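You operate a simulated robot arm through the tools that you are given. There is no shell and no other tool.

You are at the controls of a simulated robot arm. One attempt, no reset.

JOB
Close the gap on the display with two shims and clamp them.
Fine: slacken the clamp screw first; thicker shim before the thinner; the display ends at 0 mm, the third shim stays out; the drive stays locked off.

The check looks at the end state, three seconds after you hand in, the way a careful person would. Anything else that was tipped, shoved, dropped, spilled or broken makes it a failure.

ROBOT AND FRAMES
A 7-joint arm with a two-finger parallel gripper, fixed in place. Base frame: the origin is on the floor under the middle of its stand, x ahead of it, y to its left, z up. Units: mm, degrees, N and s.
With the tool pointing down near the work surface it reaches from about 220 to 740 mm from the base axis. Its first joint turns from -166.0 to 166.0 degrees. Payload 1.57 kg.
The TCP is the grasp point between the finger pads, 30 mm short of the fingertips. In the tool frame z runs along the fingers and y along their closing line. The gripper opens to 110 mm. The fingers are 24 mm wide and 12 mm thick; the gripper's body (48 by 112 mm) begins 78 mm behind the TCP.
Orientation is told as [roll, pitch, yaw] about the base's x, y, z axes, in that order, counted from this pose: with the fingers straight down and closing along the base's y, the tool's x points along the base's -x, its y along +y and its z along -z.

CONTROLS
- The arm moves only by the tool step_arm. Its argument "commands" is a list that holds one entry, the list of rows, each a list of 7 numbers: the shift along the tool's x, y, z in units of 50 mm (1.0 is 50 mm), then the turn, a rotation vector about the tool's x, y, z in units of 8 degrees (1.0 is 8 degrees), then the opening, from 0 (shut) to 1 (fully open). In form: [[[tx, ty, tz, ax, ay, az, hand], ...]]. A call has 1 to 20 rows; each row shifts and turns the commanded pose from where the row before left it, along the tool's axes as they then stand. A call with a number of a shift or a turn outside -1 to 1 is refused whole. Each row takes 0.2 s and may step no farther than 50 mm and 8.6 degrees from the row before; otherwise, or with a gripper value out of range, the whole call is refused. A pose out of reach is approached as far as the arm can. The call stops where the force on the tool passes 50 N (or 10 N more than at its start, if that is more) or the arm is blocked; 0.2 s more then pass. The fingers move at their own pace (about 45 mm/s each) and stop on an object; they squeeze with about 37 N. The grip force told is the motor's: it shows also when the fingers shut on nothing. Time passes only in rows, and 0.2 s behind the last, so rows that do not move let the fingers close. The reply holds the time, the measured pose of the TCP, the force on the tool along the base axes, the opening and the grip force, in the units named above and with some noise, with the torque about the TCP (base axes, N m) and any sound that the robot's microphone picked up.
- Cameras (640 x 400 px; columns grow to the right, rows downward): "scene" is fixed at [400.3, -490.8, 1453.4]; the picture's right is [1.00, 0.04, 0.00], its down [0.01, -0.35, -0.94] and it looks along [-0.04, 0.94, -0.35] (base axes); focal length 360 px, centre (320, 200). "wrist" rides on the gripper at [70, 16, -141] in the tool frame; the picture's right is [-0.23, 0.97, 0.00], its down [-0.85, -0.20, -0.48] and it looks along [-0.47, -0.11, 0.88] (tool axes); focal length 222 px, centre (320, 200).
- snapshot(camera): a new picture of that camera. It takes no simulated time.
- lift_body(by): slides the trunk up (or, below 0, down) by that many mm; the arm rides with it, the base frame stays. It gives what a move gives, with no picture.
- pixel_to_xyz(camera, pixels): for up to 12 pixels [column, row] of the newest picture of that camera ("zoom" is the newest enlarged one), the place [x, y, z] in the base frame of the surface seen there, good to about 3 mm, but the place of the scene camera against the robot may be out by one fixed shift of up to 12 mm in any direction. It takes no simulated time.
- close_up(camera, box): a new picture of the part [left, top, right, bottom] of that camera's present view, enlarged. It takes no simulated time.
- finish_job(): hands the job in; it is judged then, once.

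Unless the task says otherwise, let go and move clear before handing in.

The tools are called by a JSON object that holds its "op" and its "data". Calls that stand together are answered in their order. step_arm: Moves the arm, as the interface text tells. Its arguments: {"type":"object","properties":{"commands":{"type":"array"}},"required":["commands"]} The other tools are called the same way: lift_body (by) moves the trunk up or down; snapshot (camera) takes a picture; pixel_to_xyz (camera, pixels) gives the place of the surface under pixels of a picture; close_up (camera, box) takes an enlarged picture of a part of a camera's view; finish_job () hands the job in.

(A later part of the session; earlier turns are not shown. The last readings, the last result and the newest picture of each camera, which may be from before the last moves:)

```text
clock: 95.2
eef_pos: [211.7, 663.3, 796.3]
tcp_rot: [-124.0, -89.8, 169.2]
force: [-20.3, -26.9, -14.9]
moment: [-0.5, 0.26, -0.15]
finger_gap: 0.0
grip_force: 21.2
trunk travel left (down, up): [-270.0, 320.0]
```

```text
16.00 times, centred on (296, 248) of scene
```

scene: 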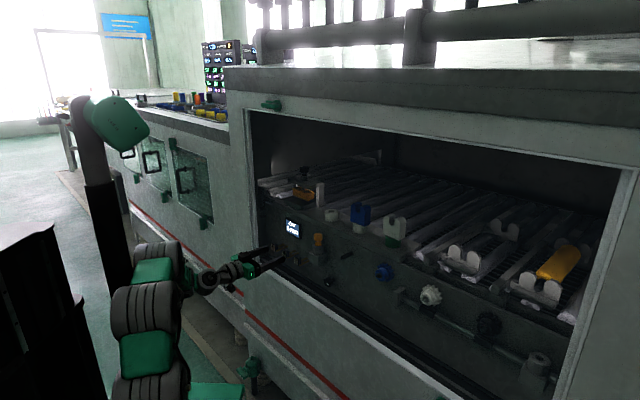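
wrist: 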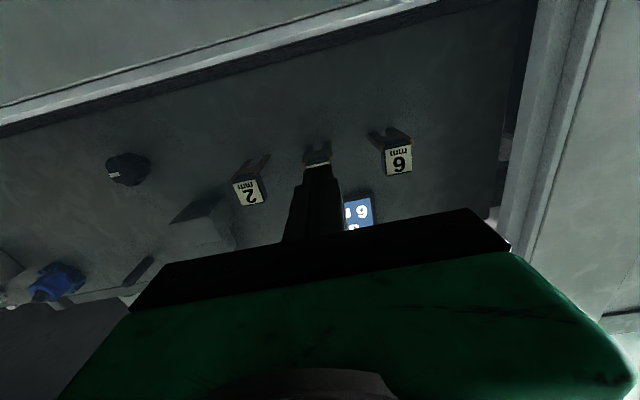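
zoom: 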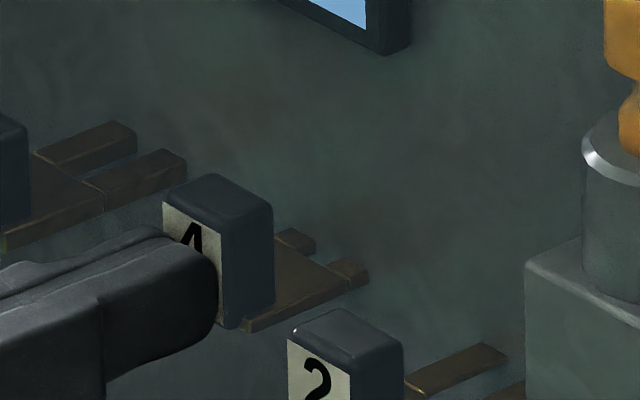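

It's sliding in steadily (now about 20 mm in) at roughly 33 N. I'll continue at the same pace and watch the display.

{"op": "step_arm", "data": {"commands": [[[0, 0, 0.02, 0, 0, 0, 0], [0, 0, 0.02, 0, 0, 0, 0], [0, 0, 0.02, 0, 0, 0, 0], [0, 0, 0.02, 0, 0, 0, 0], [0, 0, 0.02, 0, 0, 0, 0], [0, 0, 0.02, 0, 0, 0, 0], [0, 0, 0.02, 0, 0, 0, 0], [0, 0, 0.02, 0, 0, 0, 0]]]}}

{"op": "close_up", "data": {"camera": "scene", "box": [276, 210, 332, 262]}}

```text
clock: 97.0
eef_pos: [215.4, 669.1, 797.0]
tcp_rot: [-147.2, -89.8, -167.6]
force: [-16.9, -23.2, -13.2]
moment: [-0.4, 0.33, -0.15]
finger_gap: 0.0
grip_force: 21.9
trunk travel left (down, up): [-270.0, 320.0]
```

```text
7.69 times, centred on (304, 236) of scene
```

zoom: 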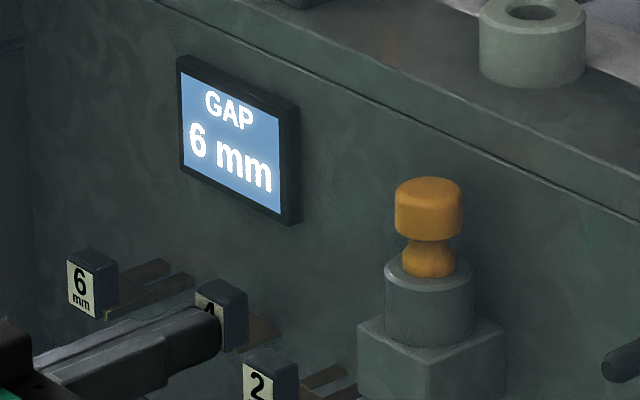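

The shim is about 27 mm in and the display still reads 6 mm. I'll keep pushing slowly.

{"op": "step_arm", "data": {"commands": [[[0, 0, 0.02, 0, 0, 0, 0], [0, 0, 0.02, 0, 0, 0, 0], [0, 0, 0.02, 0, 0, 0, 0], [0, 0, 0.02, 0, 0, 0, 0], [0, 0, 0.02, 0, 0, 0, 0], [0, 0, 0.02, 0, 0, 0, 0], [0, 0, 0.02, 0, 0, 0, 0], [0, 0, 0.02, 0, 0, 0, 0]]]}}

{"op": "close_up", "data": {"camera": "scene", "box": [276, 210, 332, 262]}}

```text
clock: 98.8
eef_pos: [220.1, 674.6, 797.2]
tcp_rot: [-144.9, -89.7, -169.7]
force: [-21.3, -21.9, -11.0]
moment: [-0.5, 0.16, -0.1]
finger_gap: 0.0
grip_force: 21.2
trunk travel left (down, up): [-270.0, 320.0]
```

```text
7.69 times, centred on (304, 236) of scene
```

zoom: 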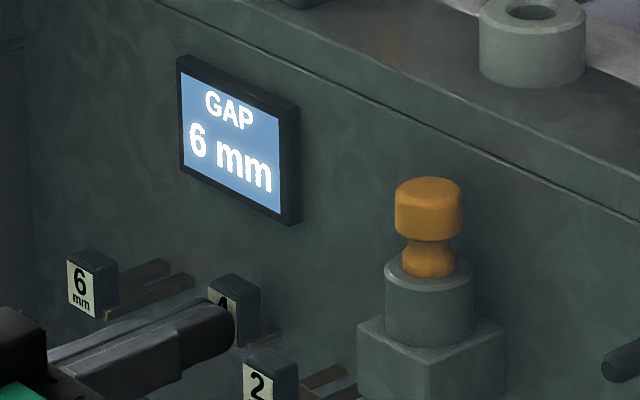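

It's about 35 mm in, with force steady near 30 N and the display unchanged. I'll continue toward the end of travel.

{"op": "step_arm", "data": {"commands": [[[0, 0, 0.02, 0, 0, 0, 0], [0, 0, 0.02, 0, 0, 0, 0], [0, 0, 0.02, 0, 0, 0, 0], [0, 0, 0.02, 0, 0, 0, 0], [0, 0, 0.02, 0, 0, 0, 0], [0, 0, 0.02, 0, 0, 0, 0]]]}}

{"op": "close_up", "data": {"camera": "scene", "box": [276, 210, 332, 262]}}

```text
clock: 100.2
eef_pos: [226.2, 679.3, 797.5]
tcp_rot: [-153.2, -89.8, -161.4]
force: [-22.9, -23.8, -8.7]
moment: [-0.56, 0.09, -0.05]
finger_gap: 0.1
grip_force: 21.5
trunk travel left (down, up): [-270.0, 320.0]
```

```text
7.69 times, centred on (304, 236) of scene
```

zoom: 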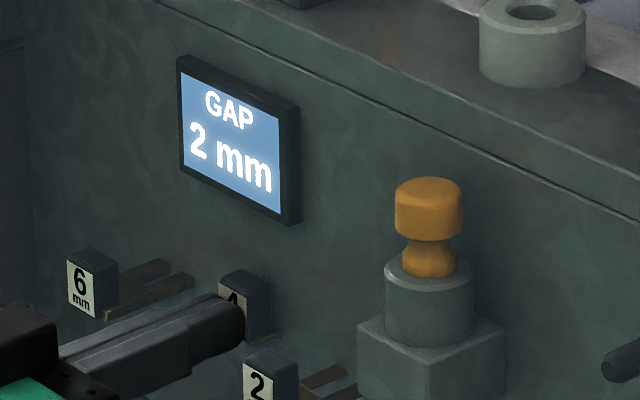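

The display changed to "GAP 2 mm", confirming shim 4 is in. I'll push the last couple of millimetres toward the stop for margin.

{"op": "step_arm", "data": {"commands": [[[0, 0, 0.02, 0, 0, 0, 0], [0, 0, 0.02, 0, 0, 0, 0], [0, 0, 0.02, 0, 0, 0, 0], [0, 0, 0.01, 0, 0, 0, 0]]]}}

{"op": "close_up", "data": {"camera": "scene", "box": [276, 210, 332, 262]}}

```text
clock: 101.2
eef_pos: [228.1, 680.8, 797.3]
tcp_rot: [-147.4, -89.6, -167.3]
force: [-28.1, -34.4, -5.3]
moment: [-0.01, 0.52, -0.14]
finger_gap: 0.1
grip_force: 21.7
trunk travel left (down, up): [-270.0, 320.0]
```

```text
7.69 times, centred on (304, 236) of scene
```

zoom: 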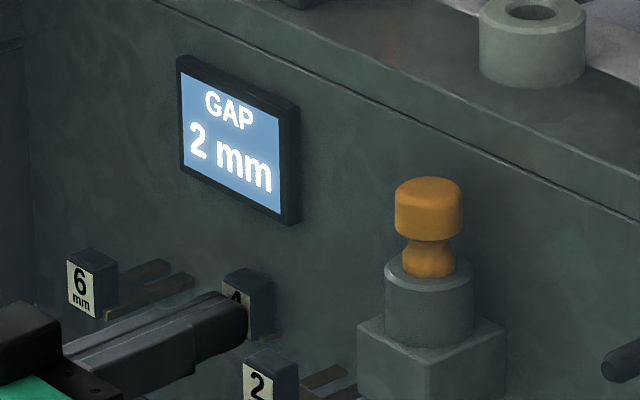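

Force is rising to 44 N, so shim 4 is at its stop with the display at 2 mm. I'll back off and shift sideways about 69 mm to line up with shim 2, with the fingertips well in front of the labels.

{"op": "step_arm", "data": {"commands": [[[0, 0, -0.4, 0, 0, 0, 0], [0, 0, -0.5, 0, 0, 0, 0], [0, 0, -0.3, 0, 0, 0, 0], [0, -0.5, 0, 0, 0, 0, 0], [0, -0.5, 0, 0, 0, 0, 0], [0, -0.4, 0, 0, 0, 0, 0], [0, 0, 0, 0, 0, 0, 0]]]}}

{"op": "snapshot", "data": {"camera": "wrist"}}

{"op": "close_up", "data": {"camera": "scene", "box": [264, 210, 344, 270]}}

```text
clock: 102.8
eef_pos: [235.8, 590.3, 796.6]
tcp_rot: [-142.3, -89.8, -172.5]
force: [-0.1, 0.2, 0.7]
moment: [-0.01, -0.01, 0.0]
finger_gap: 0.1
grip_force: 21.1
trunk travel left (down, up): [-270.0, 320.0]
```

```text
taken
```

wrist: 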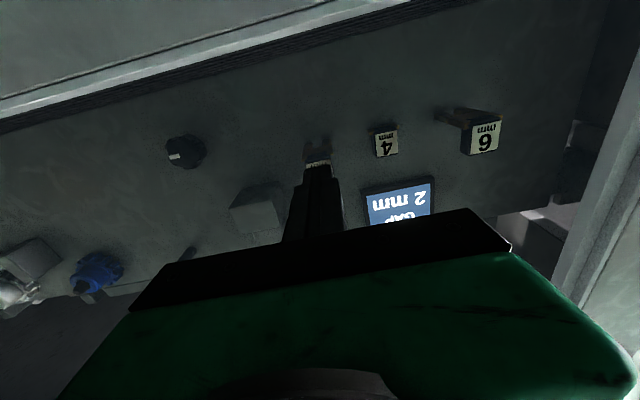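

```text
6.67 times, centred on (304, 240) of scene
```

zoom: 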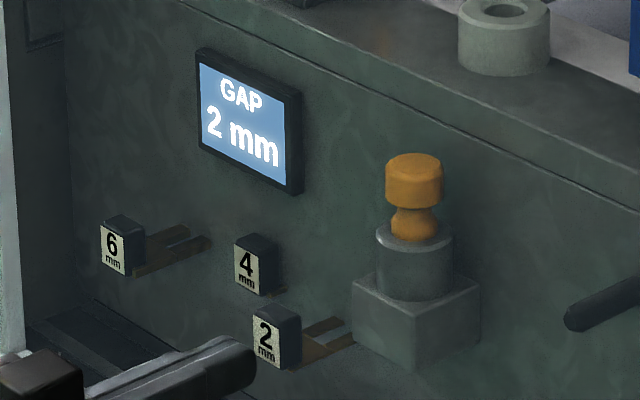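

The fingertips are at s≈-250.7, right in line with label 2, and shim 4 sits fully in with the display at 2 mm. I'll approach and push shim 2 slowly.

{"op": "step_arm", "data": {"commands": [[[0, 0, 0.12, 0, 0, 0, 0], [0, 0, 0.12, 0, 0, 0, 0], [0, 0, 0.03, 0, 0, 0, 0], [0, 0, 0.03, 0, 0, 0, 0], [0, 0, 0.03, 0, 0, 0, 0], [0, 0, 0.025, 0, 0, 0, 0], [0, 0, 0.025, 0, 0, 0, 0], [0, 0, 0.025, 0, 0, 0, 0], [0, 0, 0.025, 0, 0, 0, 0], [0, 0, 0.025, 0, 0, 0, 0], [0, 0, 0.025, 0, 0, 0, 0], [0, 0, 0.025, 0, 0, 0, 0], [0, 0, 0.025, 0, 0, 0, 0]]]}}

{"op": "close_up", "data": {"camera": "scene", "box": [264, 210, 344, 270]}}

```text
clock: 105.6
eef_pos: [254.7, 606.7, 794.8]
tcp_rot: [-131.2, -89.8, 176.5]
force: [-23.3, -25.1, -10.8]
moment: [-0.5, 0.09, -0.05]
finger_gap: 0.1
grip_force: 21.2
trunk travel left (down, up): [-270.0, 320.0]
```

```text
6.67 times, centred on (304, 240) of scene
```

zoom: 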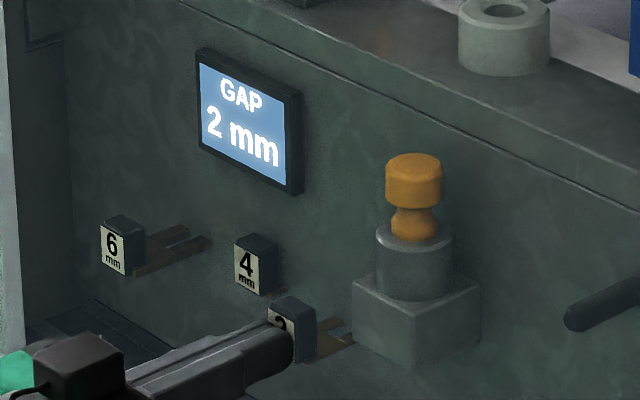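

Shim 2 is sliding in (about 10 mm) at ~34 N, staying clear of the grey block. I'll continue.

{"op": "step_arm", "data": {"commands": [[[0, 0, 0.023, 0, 0, 0, 0], [0, 0, 0.023, 0, 0, 0, 0], [0, 0, 0.023, 0, 0, 0, 0], [0, 0, 0.023, 0, 0, 0, 0], [0, 0, 0.023, 0, 0, 0, 0], [0, 0, 0.023, 0, 0, 0, 0], [0, 0, 0.023, 0, 0, 0, 0], [0, 0, 0.023, 0, 0, 0, 0], [0, 0, 0.023, 0, 0, 0, 0], [0, 0, 0.023, 0, 0, 0, 0], [0, 0, 0.023, 0, 0, 0, 0], [0, 0, 0.023, 0, 0, 0, 0], [0, 0, 0.023, 0, 0, 0, 0], [0, 0, 0.023, 0, 0, 0, 0]]]}}

{"op": "close_up", "data": {"camera": "scene", "box": [264, 210, 344, 270]}}

```text
clock: 108.6
eef_pos: [264.6, 618.5, 797.9]
tcp_rot: [-132.8, -89.7, 178.0]
force: [-20.6, -25.9, -13.0]
moment: [-0.56, 0.3, -0.14]
finger_gap: 0.0
grip_force: 21.4
trunk travel left (down, up): [-270.0, 320.0]
```

```text
6.67 times, centred on (304, 240) of scene
```

zoom: 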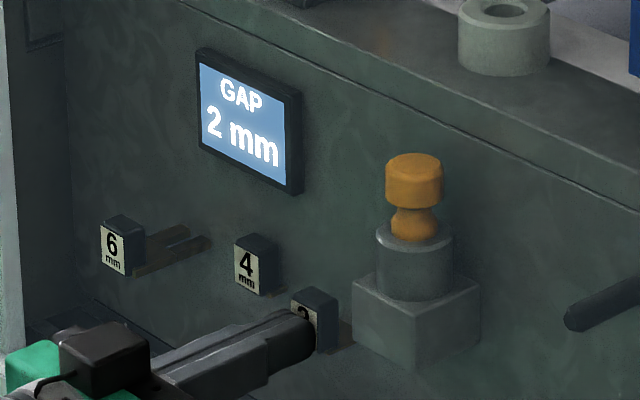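

It's about 25 mm in. I'll check the real clearance between shim 2's handle and the grey plunger block before continuing.

{"op": "pixel_to_xyz", "data": {"camera": "zoom", "pixels": [[356, 300], [420, 330], [478, 300], [356, 340], [415, 362], [330, 310], [336, 330], [345, 340], [300, 300]]}}

{"op": "snapshot", "data": {"camera": "wrist"}}

```text
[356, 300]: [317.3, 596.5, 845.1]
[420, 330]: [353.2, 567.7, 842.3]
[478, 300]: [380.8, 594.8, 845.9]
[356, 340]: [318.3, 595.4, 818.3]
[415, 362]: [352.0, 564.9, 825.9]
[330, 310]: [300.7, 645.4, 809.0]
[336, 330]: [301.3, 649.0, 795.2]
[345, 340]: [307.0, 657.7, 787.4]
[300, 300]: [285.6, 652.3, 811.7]
```

```text
taken
```

wrist: 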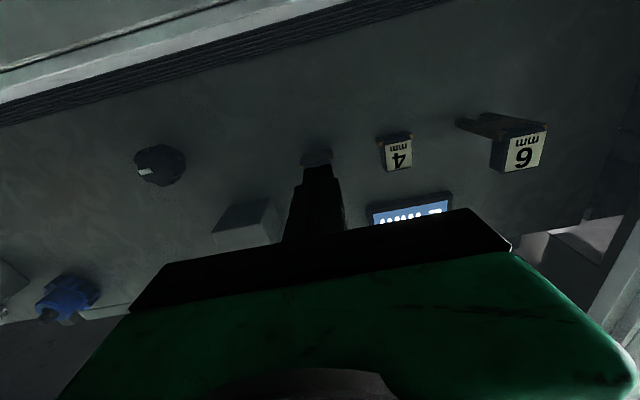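

The block's near edge is at s≈-195, about 45 mm clear of the handle (s≈-240) and well clear of the gripper body. I'll continue pushing.

{"op": "step_arm", "data": {"commands": [[[0, 0, 0.023, 0, 0, 0, 0], [0, 0, 0.023, 0, 0, 0, 0], [0, 0, 0.023, 0, 0, 0, 0], [0, 0, 0.023, 0, 0, 0, 0], [0, 0, 0.023, 0, 0, 0, 0], [0, 0, 0.023, 0, 0, 0, 0], [0, 0, 0.023, 0, 0, 0, 0], [0, 0, 0.023, 0, 0, 0, 0], [0, 0, 0.023, 0, 0, 0, 0], [0, 0, 0.023, 0, 0, 0, 0], [0, 0, 0.023, 0, 0, 0, 0], [0, 0, 0.023, 0, 0, 0, 0], [0, 0, 0.023, 0, 0, 0, 0], [0, 0, 0.023, 0, 0, 0, 0]]]}}

{"op": "close_up", "data": {"camera": "scene", "box": [264, 210, 344, 270]}}

```text
clock: 111.6
eef_pos: [275.6, 630.3, 797.2]
tcp_rot: [-137.9, -89.9, -176.9]
force: [-21.1, -27.0, -13.1]
moment: [-0.55, 0.18, -0.16]
finger_gap: 0.2
grip_force: 21.0
trunk travel left (down, up): [-270.0, 320.0]
```

```text
6.67 times, centred on (304, 240) of scene
```

zoom: 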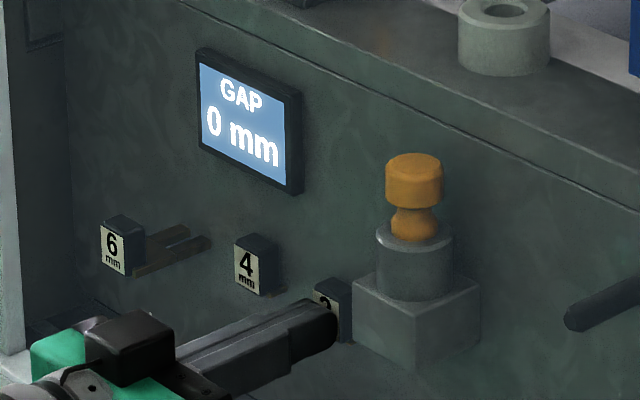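

The display now reads "GAP 0 mm". I'll push shim 2 the last few millimetres to its stop, the same margin as shim 4, and then back off.

{"op": "step_arm", "data": {"commands": [[[0, 0, 0.02, 0, 0, 0, 0], [0, 0, 0.02, 0, 0, 0, 0], [0, 0, 0.02, 0, 0, 0, 0], [0, 0, 0.02, 0, 0, 0, 0]]]}}

{"op": "close_up", "data": {"camera": "scene", "box": [264, 210, 344, 270]}}

```text
clock: 112.5
eef_pos: [276.3, 631.9, 797.7]
tcp_rot: [-111.3, -89.4, 156.6]
force: [-25.8, -43.9, 6.7]
moment: [-0.15, -0.24, -0.42]
finger_gap: 0.2
grip_force: 20.8
trunk travel left (down, up): [-270.0, 320.0]
stopped in row 4: the force on the tool passed its limit at 52 N (the readings are from after the stop); the commanded pose is now the measured one
```

```text
6.67 times, centred on (304, 240) of scene
```

zoom: 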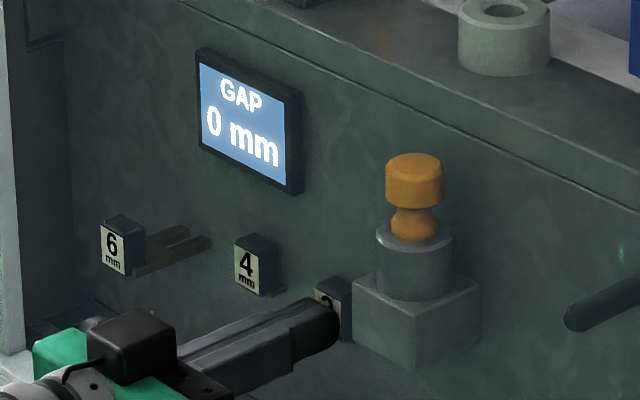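

The force limit tripped at 52 N because shim 2 is against its stop, and the display shows 0 mm. I'll back off and look at the portal to see whether anything there reacted to the shims.

{"op": "step_arm", "data": {"commands": [[[0, 0, -0.4, 0, 0, 0, 0], [0, 0, -0.5, 0, 0, 0, 0], [0, 0, -0.5, 0, 0, 0, 0], [0, 0, 0, 0, 0, 0, 0]]]}}

{"op": "close_up", "data": {"camera": "scene", "box": [280, 182, 328, 212]}}

{"op": "close_up", "data": {"camera": "scene", "box": [264, 210, 344, 270]}}

{"op": "close_up", "data": {"camera": "scene", "box": [284, 160, 332, 190]}}

{"op": "close_up", "data": {"camera": "scene", "box": [318, 268, 350, 296]}}

```text
clock: 113.5
eef_pos: [229.6, 584.9, 795.8]
tcp_rot: [-93.9, -89.8, 139.0]
force: [-0.1, 0.0, 0.4]
moment: [0.0, -0.01, -0.01]
finger_gap: 0.0
grip_force: 21.1
trunk travel left (down, up): [-270.0, 320.0]
```

```text
13.33 times, centred on (304, 197) of scene
```

zoom: 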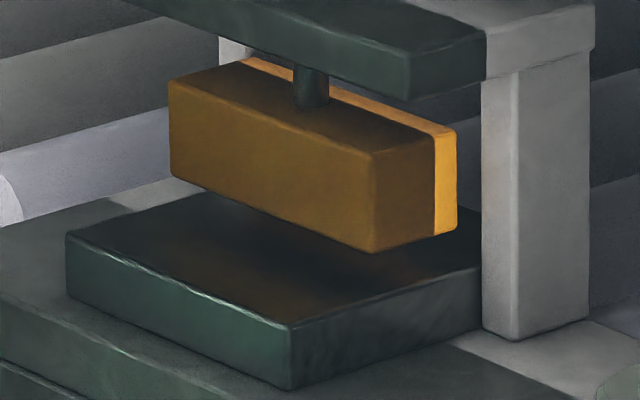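

```text
6.67 times, centred on (304, 240) of scene
```

zoom: 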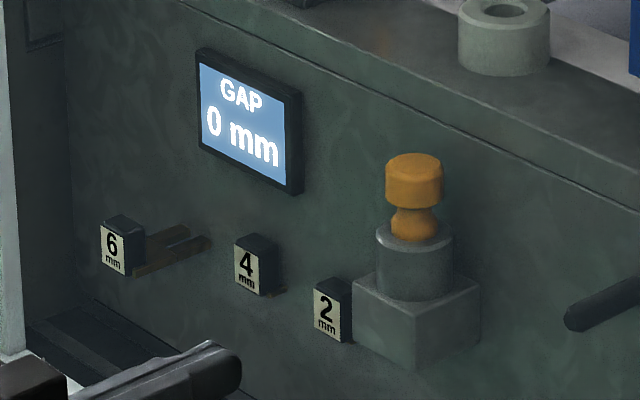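

```text
13.33 times, centred on (308, 175) of scene
```

zoom: 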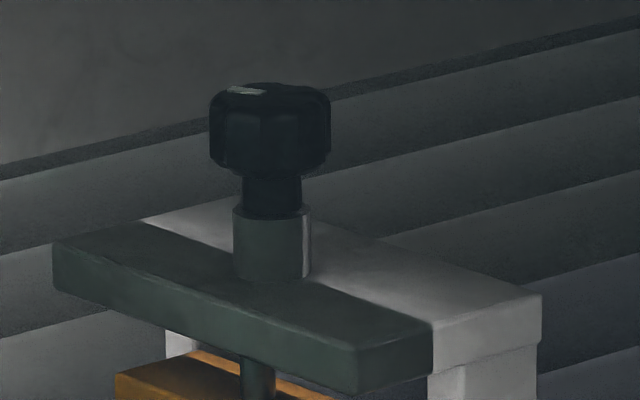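

```text
14.29 times, centred on (334, 282) of scene
```

zoom: 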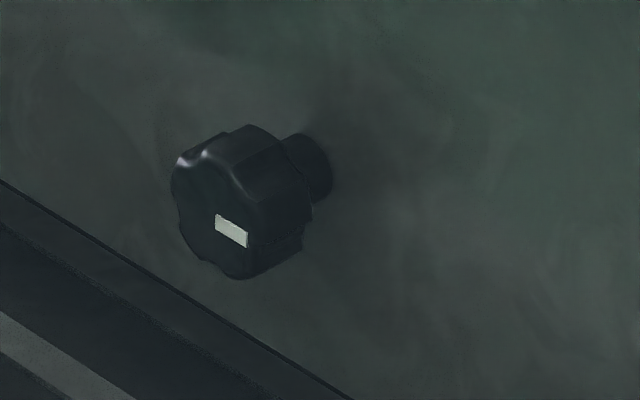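

Display 0 mm, shims 4 and 2 are fully in, 6 is still out, and the drive knob and plunger are untouched. The portal jaw is still in its slackened position. Next I need to tighten the clamp screw, so I'll raise the trunk back to knob height.

{"op": "lift_body", "data": {"by": 285}}

{"op": "step_arm", "data": {"commands": [[[0, 0.65, 0, 0, 0, 0, 0.4], [0, 0.65, 0, 0, 0, 0, 0.8], [0, 0.64, 0, 0, 0, 0, 0.8], [0, 0, 0, 0, 0, 0, 0.8]]]}}

{"op": "snapshot", "data": {"camera": "wrist"}}

{"op": "snapshot", "data": {"camera": "scene"}}

```text
clock: 116.3
eef_pos: [231.2, 585.8, 1080.0]
tcp_rot: [-94.3, -89.8, 139.6]
force: [-0.4, 0.0, 1.0]
moment: [0.0, 0.01, -0.02]
finger_gap: 0.1
grip_force: 21.3
trunk travel left (down, up): [-555.0, 35.0]
```

```text
clock: 117.3
eef_pos: [166.5, 653.5, 1083.9]
tcp_rot: [171.4, -89.8, -126.4]
force: [-0.8, -0.7, 0.5]
moment: [-0.02, -0.01, -0.03]
finger_gap: 83.9
grip_force: 0.0
trunk travel left (down, up): [-555.0, 35.0]
```

```text
taken
```

wrist: 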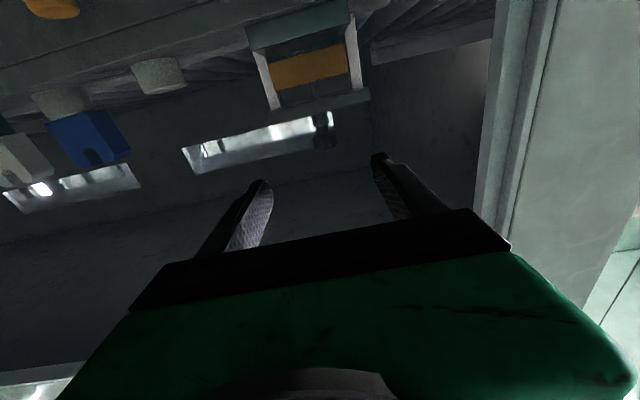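

```text
taken
```

scene: 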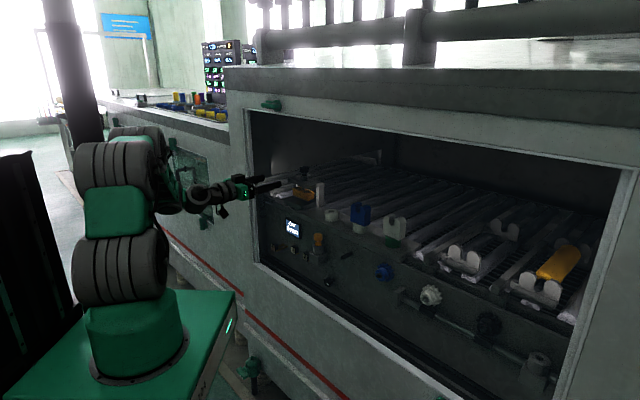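

I'm at (166.5,653.5,1084), azimuth 45°, and the knob sits at (321,117). I'll align with the known knob centre (288,783,1091) and advance most of the way.

{"op": "step_arm", "data": {"commands": [[[-0.12, 0.11, 0, 0, 0, 0, 0.8], [0, 0, 0.6, 0, 0, 0, 0.8], [0, 0, 0.7, 0, 0, 0, 0.8], [0, 0, 0.7, 0, 0, 0, 0.8], [0, 0, 0.6, 0, 0, 0, 0.8], [0, 0, 0, 0, 0, 0, 0.8]]]}}

{"op": "close_up", "data": {"camera": "wrist", "box": [240, 100, 440, 260]}}

```text
clock: 118.7
eef_pos: [247.1, 751.1, 1085.7]
tcp_rot: [-93.0, -89.8, 138.3]
force: [0.1, 0.2, -0.4]
moment: [0.0, 0.05, 0.02]
finger_gap: 87.8
grip_force: 0.1
trunk travel left (down, up): [-555.0, 35.0]
```

```text
2.50 times, centred on (340, 180) of wrist
```

zoom: 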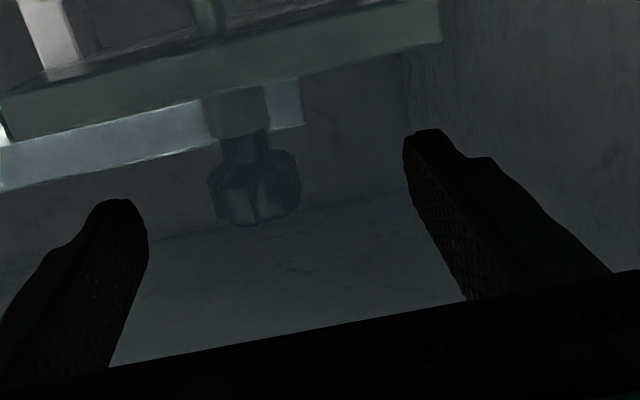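

The TCP is at u≈706, s≈-356, z≈1086. I need -6.4 mm in y, +5 mm up and 51 mm forward to be on the knob axis.

{"op": "step_arm", "data": {"commands": [[[-0.1, -0.12, 0, 0, 0, 0, 0.8], [0, 0, 0.5, 0, 0, 0, 0.8], [0, 0, 0.52, 0, 0, 0, 0.8], [0, 0, 0, 0, 0, 0, 0.8]]]}}

{"op": "close_up", "data": {"camera": "wrist", "box": [240, 100, 440, 260]}}

```text
clock: 119.7
eef_pos: [287.9, 784.0, 1090.8]
tcp_rot: [-94.8, -89.8, 140.1]
force: [-0.5, -0.7, -0.5]
moment: [0.0, -0.03, 0.0]
finger_gap: 87.7
grip_force: 0.1
trunk travel left (down, up): [-555.0, 35.0]
```

```text
2.50 times, centred on (340, 180) of wrist
```

zoom: 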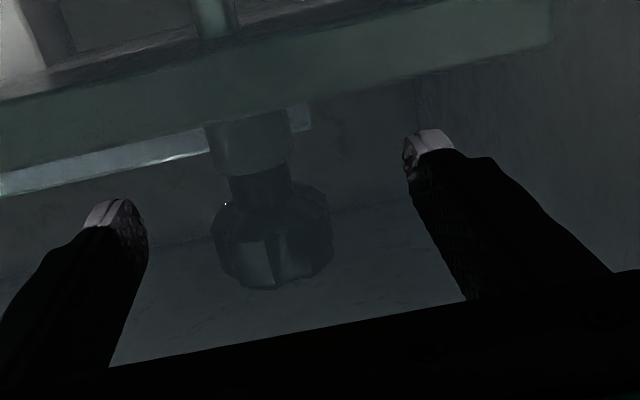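

The TCP is on the knob axis (288,784,1091). I'll swing the open gripper to about azimuth 98° (a path used before) and grip for the clockwise stroke.

{"op": "step_arm", "data": {"commands": [[[0, 0, 0, -0.6, 0, 0, 0.8], [0, 0, 0, -0.6, 0, 0, 0.8], [0, 0, 0, -0.6, 0, 0, 0.8], [0, 0, 0, -0.6, 0, 0, 0.8], [0, 0, 0, -0.6, 0, 0, 0.8], [0, 0, 0, -0.6, 0, 0, 0.8], [0, 0, 0, -0.6, 0, 0, 0.8], [0, 0, 0, -0.6, 0, 0, 0.8], [0, 0, 0, -0.6, 0, 0, 0.8], [0, 0, 0, -0.6, 0, 0, 0.8], [0, 0, 0, -0.6, 0, 0, 0.8], [0, 0, 0, 0, 0, 0, 0.8]]]}}

{"op": "step_arm", "data": {"commands": [[[0, 0, 0, 0, 0, 0, 0.4], [0, 0, 0, 0, 0, 0, 0.2], [0, 0, 0, 0, 0, 0, 0], [0, 0, 0, 0, 0, 0, 0], [0, 0, 0, 0, 0, 0, 0], [0, 0, 0, 0, 0, 0, 0]]]}}

{"op": "snapshot", "data": {"camera": "scene"}}

```text
clock: 122.3
eef_pos: [288.2, 781.7, 1091.2]
tcp_rot: [-50.2, -89.8, 148.5]
force: [-0.1, 0.2, 0.5]
moment: [0.02, -0.01, 0.03]
finger_gap: 88.0
grip_force: 0.0
trunk travel left (down, up): [-555.0, 35.0]
```

```text
clock: 123.7
eef_pos: [288.5, 783.0, 1091.4]
tcp_rot: [-43.0, -89.8, 141.0]
force: [2.2, 0.7, 0.5]
moment: [-0.09, 0.09, -0.02]
finger_gap: 33.6
grip_force: 38.5
trunk travel left (down, up): [-555.0, 35.0]
```

```text
taken
```

scene: 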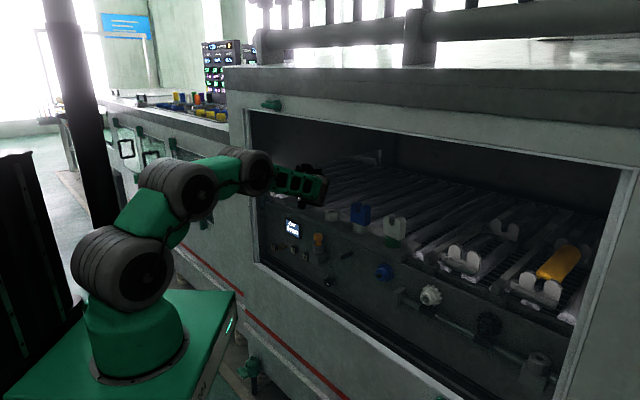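

The knob is gripped at azimuth ≈98° with near-zero loads. I'll turn clockwise (tightening) about 58°.

{"op": "step_arm", "data": {"commands": [[[0, 0, 0, 0.5, 0, 0, 0], [0, 0, 0, 0.5, 0, 0, 0], [0, 0, 0, 0.5, 0, 0, 0], [0, 0, 0, 0.5, 0, 0, 0], [0, 0, 0, 0.5, 0, 0, 0], [0, 0, 0, 0.5, 0, 0, 0], [0, 0, 0, 0.5, 0, 0, 0], [0, 0, 0, 0.5, 0, 0, 0], [0, 0, 0, 0.5, 0, 0, 0], [0, 0, 0, 0.5, 0, 0, 0], [0, 0, 0, 0.5, 0, 0, 0], [0, 0, 0, 0.5, 0, 0, 0], [0, 0, 0, 0.5, 0, 0, 0], [0, 0, 0, 0.5, 0, 0, 0]]]}}

{"op": "close_up", "data": {"camera": "scene", "box": [280, 182, 328, 212]}}

```text
clock: 126.7
eef_pos: [287.9, 781.6, 1092.0]
tcp_rot: [-113.9, -89.7, 156.0]
force: [-10.0, -2.5, -1.7]
moment: [0.38, -0.31, 0.03]
finger_gap: 33.6
grip_force: 40.9
trunk travel left (down, up): [-555.0, 35.0]
```

```text
13.33 times, centred on (304, 197) of scene
```

zoom: 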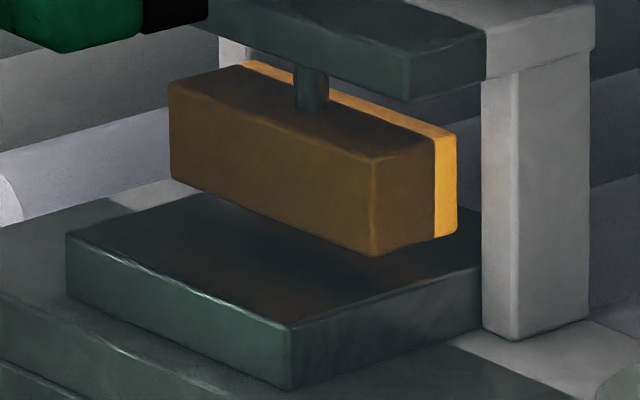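

The stroke lowered the jaw again (corner at (375,256)), with azimuth now 42°. I'll release, swing back, re-grip and repeat.

{"op": "step_arm", "data": {"commands": [[[0, 0, 0, 0, 0, 0, 0.8], [0, 0, 0, 0, 0, 0, 0.8], [0, 0, 0, 0, 0, 0, 0.8], [0, 0, 0, -0.6, 0, 0, 0.8], [0, 0, 0, -0.6, 0, 0, 0.8], [0, 0, 0, -0.6, 0, 0, 0.8], [0, 0, 0, -0.6, 0, 0, 0.8], [0, 0, 0, -0.6, 0, 0, 0.8], [0, 0, 0, -0.6, 0, 0, 0.8], [0, 0, 0, -0.6, 0, 0, 0.8], [0, 0, 0, -0.6, 0, 0, 0.8], [0, 0, 0, -0.6, 0, 0, 0.8], [0, 0, 0, -0.6, 0, 0, 0.8], [0, 0, 0, -0.6, 0, 0, 0.8], [0, 0, 0, -0.5, 0, 0, 0.8], [0, 0, 0, 0, 0, 0, 0.8]]]}}

{"op": "step_arm", "data": {"commands": [[[0, 0, 0, 0, 0, 0, 0.4], [0, 0, 0, 0, 0, 0, 0.2], [0, 0, 0, 0, 0, 0, 0], [0, 0, 0, 0, 0, 0, 0], [0, 0, 0, 0, 0, 0, 0], [0, 0, 0, 0, 0, 0, 0]]]}}

```text
clock: 130.1
eef_pos: [288.8, 781.2, 1091.7]
tcp_rot: [-42.5, -89.8, 141.4]
force: [1.1, -0.5, 0.0]
moment: [0.01, 0.0, 0.02]
finger_gap: 87.8
grip_force: 0.0
trunk travel left (down, up): [-555.0, 35.0]
```

```text
clock: 131.5
eef_pos: [288.8, 781.3, 1091.1]
tcp_rot: [-40.1, -89.8, 138.9]
force: [1.1, 1.3, -0.4]
moment: [-0.14, 0.12, 0.03]
finger_gap: 33.5
grip_force: 37.8
trunk travel left (down, up): [-555.0, 35.0]
```

Gripped again at azimuth ≈99°, well centred. Next is the second clockwise stroke.

{"op": "step_arm", "data": {"commands": [[[0, 0, 0, 0.5, 0, 0, 0], [0, 0, 0, 0.5, 0, 0, 0], [0, 0, 0, 0.5, 0, 0, 0], [0, 0, 0, 0.5, 0, 0, 0], [0, 0, 0, 0.5, 0, 0, 0], [0, 0, 0, 0.5, 0, 0, 0], [0, 0, 0, 0.5, 0, 0, 0], [0, 0, 0, 0.5, 0, 0, 0], [0, 0, 0, 0.5, 0, 0, 0], [0, 0, 0, 0.5, 0, 0, 0], [0, 0, 0, 0.5, 0, 0, 0], [0, 0, 0, 0.5, 0, 0, 0], [0, 0, 0, 0.5, 0, 0, 0], [0, 0, 0, 0.5, 0, 0, 0]]]}}

{"op": "close_up", "data": {"camera": "scene", "box": [280, 182, 328, 212]}}

```text
clock: 134.5
eef_pos: [288.0, 781.7, 1091.7]
tcp_rot: [-107.6, -89.8, 150.4]
force: [-10.3, -3.0, -4.0]
moment: [0.47, -0.44, 0.02]
finger_gap: 32.9
grip_force: 41.2
trunk travel left (down, up): [-555.0, 35.0]
```

```text
13.33 times, centred on (304, 197) of scene
```

zoom: 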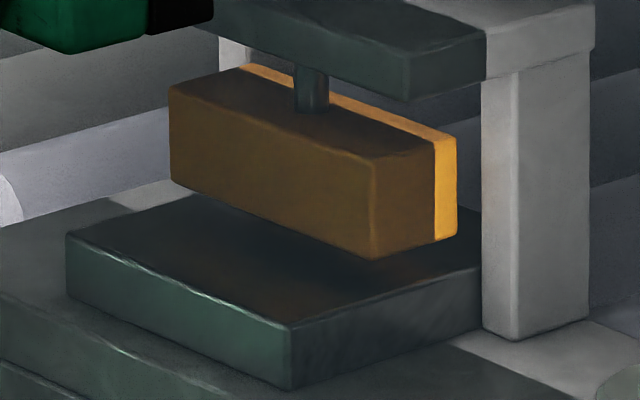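

The jaw is lower again (corner ≈(375,260)) and I've turned about 112° clockwise in total. On to the third stroke.

{"op": "step_arm", "data": {"commands": [[[0, 0, 0, 0, 0, 0, 0.8], [0, 0, 0, 0, 0, 0, 0.8], [0, 0, 0, 0, 0, 0, 0.8], [0, 0, 0, -0.6, 0, 0, 0.8], [0, 0, 0, -0.6, 0, 0, 0.8], [0, 0, 0, -0.6, 0, 0, 0.8], [0, 0, 0, -0.6, 0, 0, 0.8], [0, 0, 0, -0.6, 0, 0, 0.8], [0, 0, 0, -0.6, 0, 0, 0.8], [0, 0, 0, -0.6, 0, 0, 0.8], [0, 0, 0, -0.6, 0, 0, 0.8], [0, 0, 0, -0.6, 0, 0, 0.8], [0, 0, 0, -0.6, 0, 0, 0.8], [0, 0, 0, -0.6, 0, 0, 0.8], [0, 0, 0, -0.5, 0, 0, 0.8], [0, 0, 0, 0, 0, 0, 0.8]]]}}

{"op": "step_arm", "data": {"commands": [[[0, 0, 0, 0, 0, 0, 0.4], [0, 0, 0, 0, 0, 0, 0.2], [0, 0, 0, 0, 0, 0, 0], [0, 0, 0, 0, 0, 0, 0], [0, 0, 0, 0, 0, 0, 0], [0, 0, 0, 0, 0, 0, 0]]]}}

{"op": "step_arm", "data": {"commands": [[[0, 0, 0, 0.5, 0, 0, 0], [0, 0, 0, 0.5, 0, 0, 0], [0, 0, 0, 0.5, 0, 0, 0], [0, 0, 0, 0.5, 0, 0, 0], [0, 0, 0, 0.5, 0, 0, 0], [0, 0, 0, 0.5, 0, 0, 0], [0, 0, 0, 0.5, 0, 0, 0], [0, 0, 0, 0.5, 0, 0, 0]]]}}

```text
clock: 137.9
eef_pos: [288.7, 783.1, 1091.3]
tcp_rot: [-43.4, -89.8, 143.1]
force: [-0.3, 0.0, -0.1]
moment: [0.01, 0.0, 0.02]
finger_gap: 88.2
grip_force: 0.2
trunk travel left (down, up): [-555.0, 35.0]
```

```text
clock: 139.3
eef_pos: [289.5, 781.9, 1091.1]
tcp_rot: [-41.0, -89.8, 140.7]
force: [2.8, 0.8, 0.8]
moment: [-0.04, 0.15, -0.02]
finger_gap: 33.5
grip_force: 38.0
trunk travel left (down, up): [-555.0, 35.0]
```

```text
clock: 141.1
eef_pos: [287.3, 781.8, 1090.5]
tcp_rot: [-72.0, -89.8, 139.5]
force: [-2.5, -0.3, 0.9]
moment: [-0.41, 0.06, 0.01]
finger_gap: 33.3
grip_force: 41.4
trunk travel left (down, up): [-555.0, 35.0]
```

Torque is still low at about 144° in total. I'll complete this stroke.

{"op": "step_arm", "data": {"commands": [[[0, 0, 0, 0.5, 0, 0, 0], [0, 0, 0, 0.5, 0, 0, 0], [0, 0, 0, 0.5, 0, 0, 0], [0, 0, 0, 0.5, 0, 0, 0], [0, 0, 0, 0.5, 0, 0, 0], [0, 0, 0, 0.5, 0, 0, 0], [0, 0, 0, 0.2, 0, 0, 0]]]}}

{"op": "close_up", "data": {"camera": "scene", "box": [280, 182, 328, 212]}}

{"op": "close_up", "data": {"camera": "scene", "box": [296, 160, 320, 175]}}

```text
clock: 142.7
eef_pos: [287.4, 782.3, 1090.6]
tcp_rot: [-105.0, -89.8, 147.0]
force: [-6.7, 2.1, -2.6]
moment: [0.21, -0.03, -0.01]
finger_gap: 33.1
grip_force: 41.3
trunk travel left (down, up): [-555.0, 35.0]
```

```text
13.33 times, centred on (304, 197) of scene
```

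zoom: 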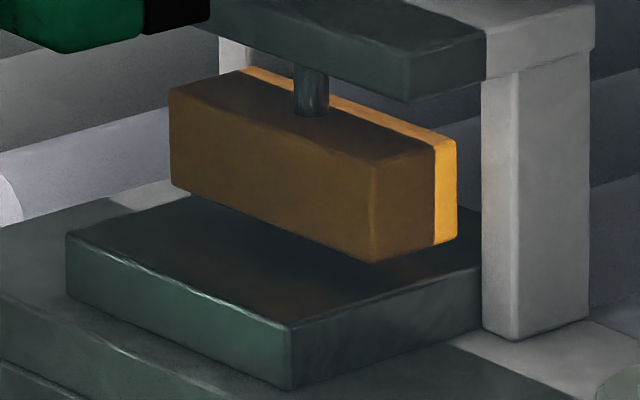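

```text
16.00 times, centred on (308, 168) of scene
```

zoom: 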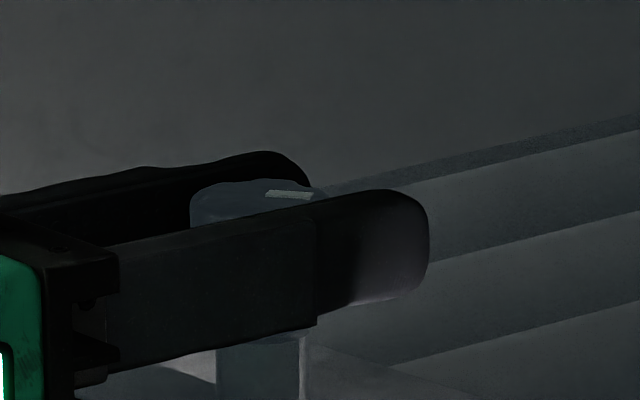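

The knob mark is now at azimuth ≈-10° (it started near -35°), and the jaw is almost at its original height. One more stroke to reach tight; I'll watch the torque for the stop.

{"op": "step_arm", "data": {"commands": [[[0, 0, 0, 0, 0, 0, 0.8], [0, 0, 0, 0, 0, 0, 0.8], [0, 0, 0, 0, 0, 0, 0.8], [0, 0, 0, -0.6, 0, 0, 0.8], [0, 0, 0, -0.6, 0, 0, 0.8], [0, 0, 0, -0.6, 0, 0, 0.8], [0, 0, 0, -0.6, 0, 0, 0.8], [0, 0, 0, -0.6, 0, 0, 0.8], [0, 0, 0, -0.6, 0, 0, 0.8], [0, 0, 0, -0.6, 0, 0, 0.8], [0, 0, 0, -0.6, 0, 0, 0.8], [0, 0, 0, -0.6, 0, 0, 0.8], [0, 0, 0, -0.6, 0, 0, 0.8], [0, 0, 0, -0.6, 0, 0, 0.8], [0, 0, 0, -0.5, 0, 0, 0.8], [0, 0, 0, 0, 0, 0, 0.8]]]}}

{"op": "step_arm", "data": {"commands": [[[0, 0, 0, 0, 0, 0, 0.4], [0, 0, 0, 0, 0, 0, 0.2], [0, 0, 0, 0, 0, 0, 0], [0, 0, 0, 0, 0, 0, 0], [0, 0, 0, 0, 0, 0, 0], [0, 0, 0, 0, 0, 0, 0]]]}}

{"op": "step_arm", "data": {"commands": [[[0, 0, 0, 0.4, 0, 0, 0], [0, 0, 0, 0.4, 0, 0, 0], [0, 0, 0, 0.4, 0, 0, 0], [0, 0, 0, 0.4, 0, 0, 0]]]}}

```text
clock: 146.1
eef_pos: [288.2, 783.5, 1090.4]
tcp_rot: [-44.8, -89.7, 143.7]
force: [-0.3, 0.7, 0.0]
moment: [-0.02, -0.02, 0.01]
finger_gap: 88.1
grip_force: 0.0
trunk travel left (down, up): [-555.0, 35.0]
```

```text
clock: 147.5
eef_pos: [288.6, 782.4, 1091.0]
tcp_rot: [-40.2, -89.8, 139.1]
force: [1.5, 0.8, 0.4]
moment: [-0.09, 0.09, -0.02]
finger_gap: 33.6
grip_force: 37.9
trunk travel left (down, up): [-555.0, 35.0]
```

```text
clock: 148.5
eef_pos: [288.2, 782.2, 1091.0]
tcp_rot: [-53.2, -89.9, 139.5]
force: [2.1, 1.2, 1.6]
moment: [-0.69, 0.29, 0.01]
finger_gap: 33.6
grip_force: 41.2
trunk travel left (down, up): [-555.0, 35.0]
```

12.6° turned with negligible torque. Continuing in small steps.

{"op": "step_arm", "data": {"commands": [[[0, 0, 0, 0.4, 0, 0, 0], [0, 0, 0, 0.4, 0, 0, 0], [0, 0, 0, 0.4, 0, 0, 0]]]}}

{"op": "step_arm", "data": {"commands": [[[0, 0, 0, 0.4, 0, 0, 0], [0, 0, 0, 0.4, 0, 0, 0], [0, 0, 0, 0.4, 0, 0, 0]]]}}

{"op": "close_up", "data": {"camera": "scene", "box": [280, 182, 328, 212]}}

{"op": "close_up", "data": {"camera": "scene", "box": [296, 160, 320, 175]}}

```text
clock: 149.3
eef_pos: [287.3, 781.5, 1091.5]
tcp_rot: [-66.4, -89.8, 142.8]
force: [-1.1, 2.2, 2.4]
moment: [-0.47, 0.17, -0.01]
finger_gap: 33.5
grip_force: 40.9
trunk travel left (down, up): [-555.0, 35.0]
```

```text
clock: 150.1
eef_pos: [288.5, 782.6, 1091.8]
tcp_rot: [-77.6, -89.8, 144.6]
force: [-1.9, 0.2, 2.4]
moment: [-0.59, 0.38, 0.01]
finger_gap: 33.5
grip_force: 41.6
trunk travel left (down, up): [-555.0, 35.0]
```

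```text
13.33 times, centred on (304, 197) of scene
```

zoom: 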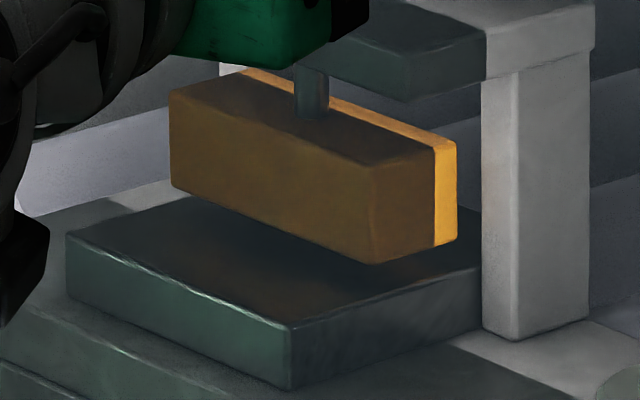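

```text
16.00 times, centred on (308, 168) of scene
```

zoom: 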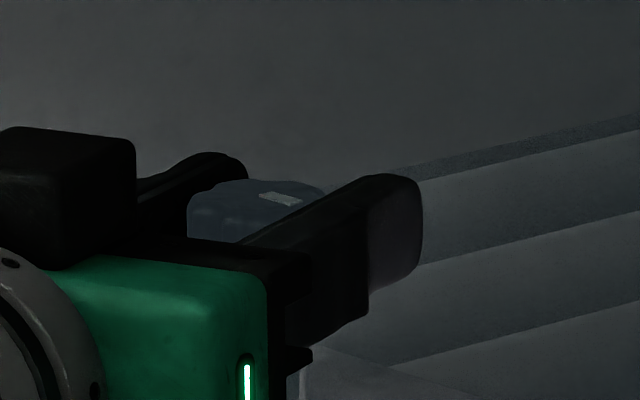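

The mark is back at about its starting direction (≈-37°) and the jaw corner is at its original pixel (375,264), yet I feel no stop. I'll turn a few degrees further, carefully watching the torque.

{"op": "step_arm", "data": {"commands": [[[0, 0, 0, 0.4, 0, 0, 0], [0, 0, 0, 0.4, 0, 0, 0], [0, 0, 0, 0, 0, 0, 0]]]}}

{"op": "close_up", "data": {"camera": "scene", "box": [296, 160, 320, 175]}}

```text
clock: 150.9
eef_pos: [288.3, 781.5, 1092.1]
tcp_rot: [-92.5, -89.8, 153.1]
force: [-4.2, 0.1, 1.4]
moment: [-0.36, 0.29, -0.03]
finger_gap: 33.6
grip_force: 41.8
trunk travel left (down, up): [-555.0, 35.0]
```

```text
16.00 times, centred on (308, 168) of scene
```

zoom: 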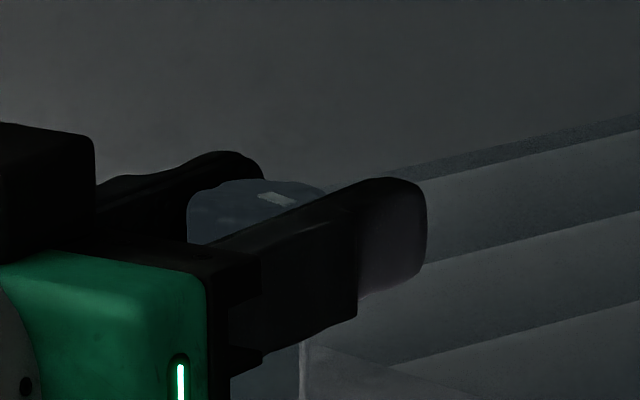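

The knob turned another 6° without a stop. Measured pixels beat summed angles here, so I'll release, back off, and compare the knob mark and jaw directly with the very first pictures using the same zoom boxes.

{"op": "step_arm", "data": {"commands": [[[0, 0, 0, 0, 0, 0, 0.5], [0, 0, 0, 0, 0, 0, 0.8], [0, 0, 0, 0, 0, 0, 0.8], [0, 0, 0, 0.6, 0, 0, 0.8], [0, 0, 0, 0.6, 0, 0, 0.8], [0, 0, 0, 0.6, 0, 0, 0.8], [0, 0, -0.5, 0, 0, 0, 0.8], [0, 0, -0.7, 0, 0, 0, 0.8], [0, 0, -0.7, 0, 0, 0, 0.8], [0, 0, -0.6, 0, 0, 0, 0.8], [0, 0, 0, 0, 0, 0, 0.8]]]}}

{"op": "close_up", "data": {"camera": "scene", "box": [284, 160, 332, 190]}}

{"op": "close_up", "data": {"camera": "scene", "box": [280, 182, 328, 212]}}

{"op": "close_up", "data": {"camera": "scene", "box": [264, 210, 344, 270]}}

```text
clock: 153.3
eef_pos: [202.5, 690.5, 1092.0]
tcp_rot: [-95.5, -89.8, 141.4]
force: [-0.1, 0.1, -0.1]
moment: [0.01, -0.03, -0.01]
finger_gap: 88.1
grip_force: 0.0
trunk travel left (down, up): [-555.0, 35.0]
```

```text
13.33 times, centred on (308, 175) of scene
```

zoom: 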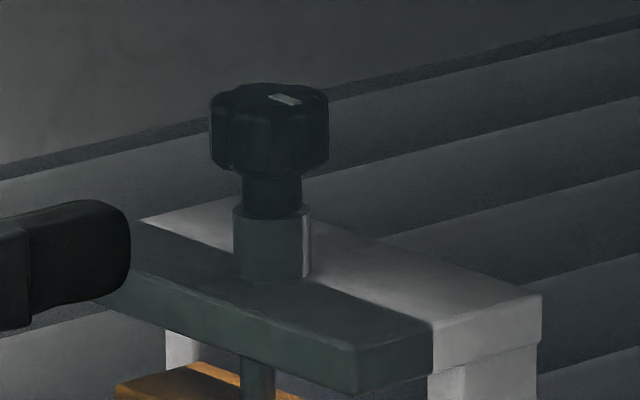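

```text
13.33 times, centred on (304, 197) of scene
```

zoom: 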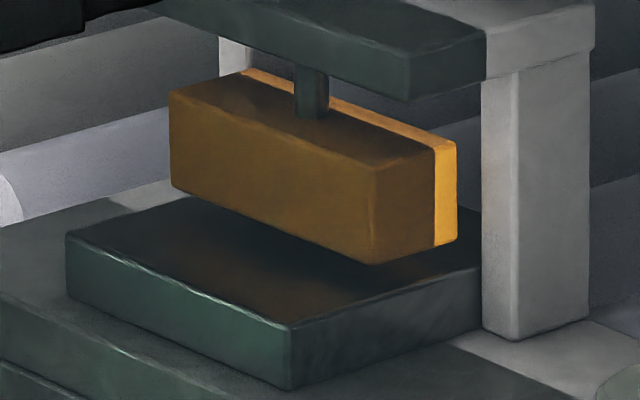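

```text
6.67 times, centred on (304, 240) of scene
```

zoom: 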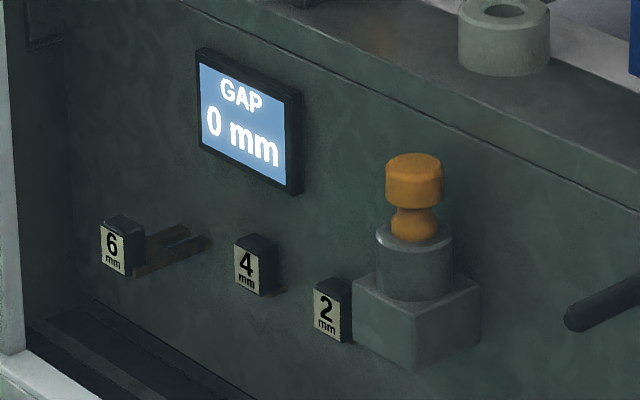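

With identical zoom boxes, the mark at (285,99) and jaw corner at (375,264) match the very first pictures. I'll take a tighter look at the mark to be sure of its angle.

{"op": "close_up", "data": {"camera": "scene", "box": [296, 160, 320, 175]}}

{"op": "close_up", "data": {"camera": "scene", "box": [300, 162, 316, 172]}}

```text
16.00 times, centred on (308, 168) of scene
```

zoom: 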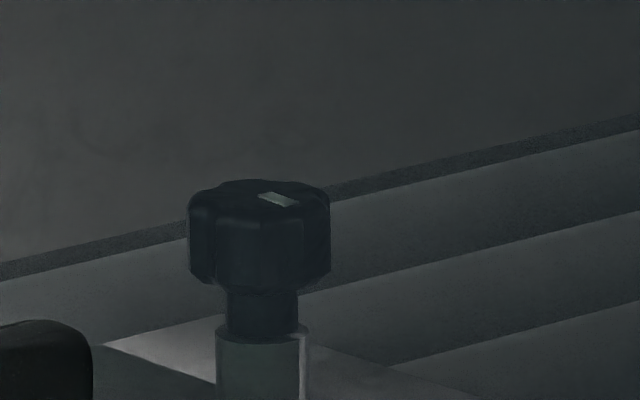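

```text
16.00 times, centred on (308, 167) of scene
```

zoom: 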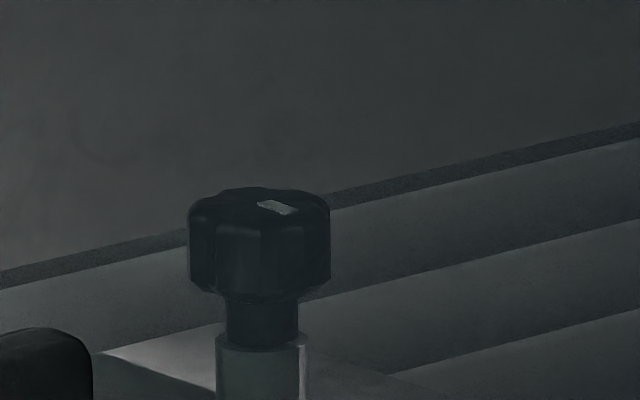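

The mark matches the original within a few degrees. To be sure the screw is really tight, and not a touch slack, I'll re-grip it and turn firmly clockwise while monitoring torque and mark.

{"op": "step_arm", "data": {"commands": [[[0, 0, 0.6, 0, 0, 0, 0.8], [0, 0, 0.7, 0, 0, 0, 0.8], [0, 0, 0.7, 0, 0, 0, 0.8], [0, 0, 0.5, 0, 0, 0, 0.8], [0, 0, 0, -0.6, 0, 0, 0.8], [0, 0, 0, -0.6, 0, 0, 0.8], [0, 0, 0, -0.6, 0, 0, 0.8], [0, 0, 0, -0.6, 0, 0, 0.8], [0, 0, 0, -0.6, 0, 0, 0.8], [0, 0, 0, -0.6, 0, 0, 0.8], [0, 0, 0, 0, 0, 0, 0.8]]]}}

{"op": "close_up", "data": {"camera": "wrist", "box": [240, 100, 440, 260]}}

```text
clock: 155.7
eef_pos: [289.0, 782.5, 1092.2]
tcp_rot: [-67.2, -89.8, 142.0]
force: [0.2, 0.1, -0.1]
moment: [0.0, -0.01, 0.01]
finger_gap: 88.1
grip_force: 0.0
trunk travel left (down, up): [-555.0, 35.0]
```

```text
2.50 times, centred on (340, 180) of wrist
```

zoom: 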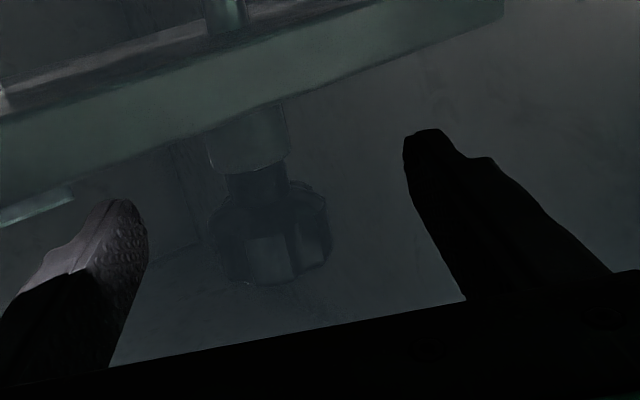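

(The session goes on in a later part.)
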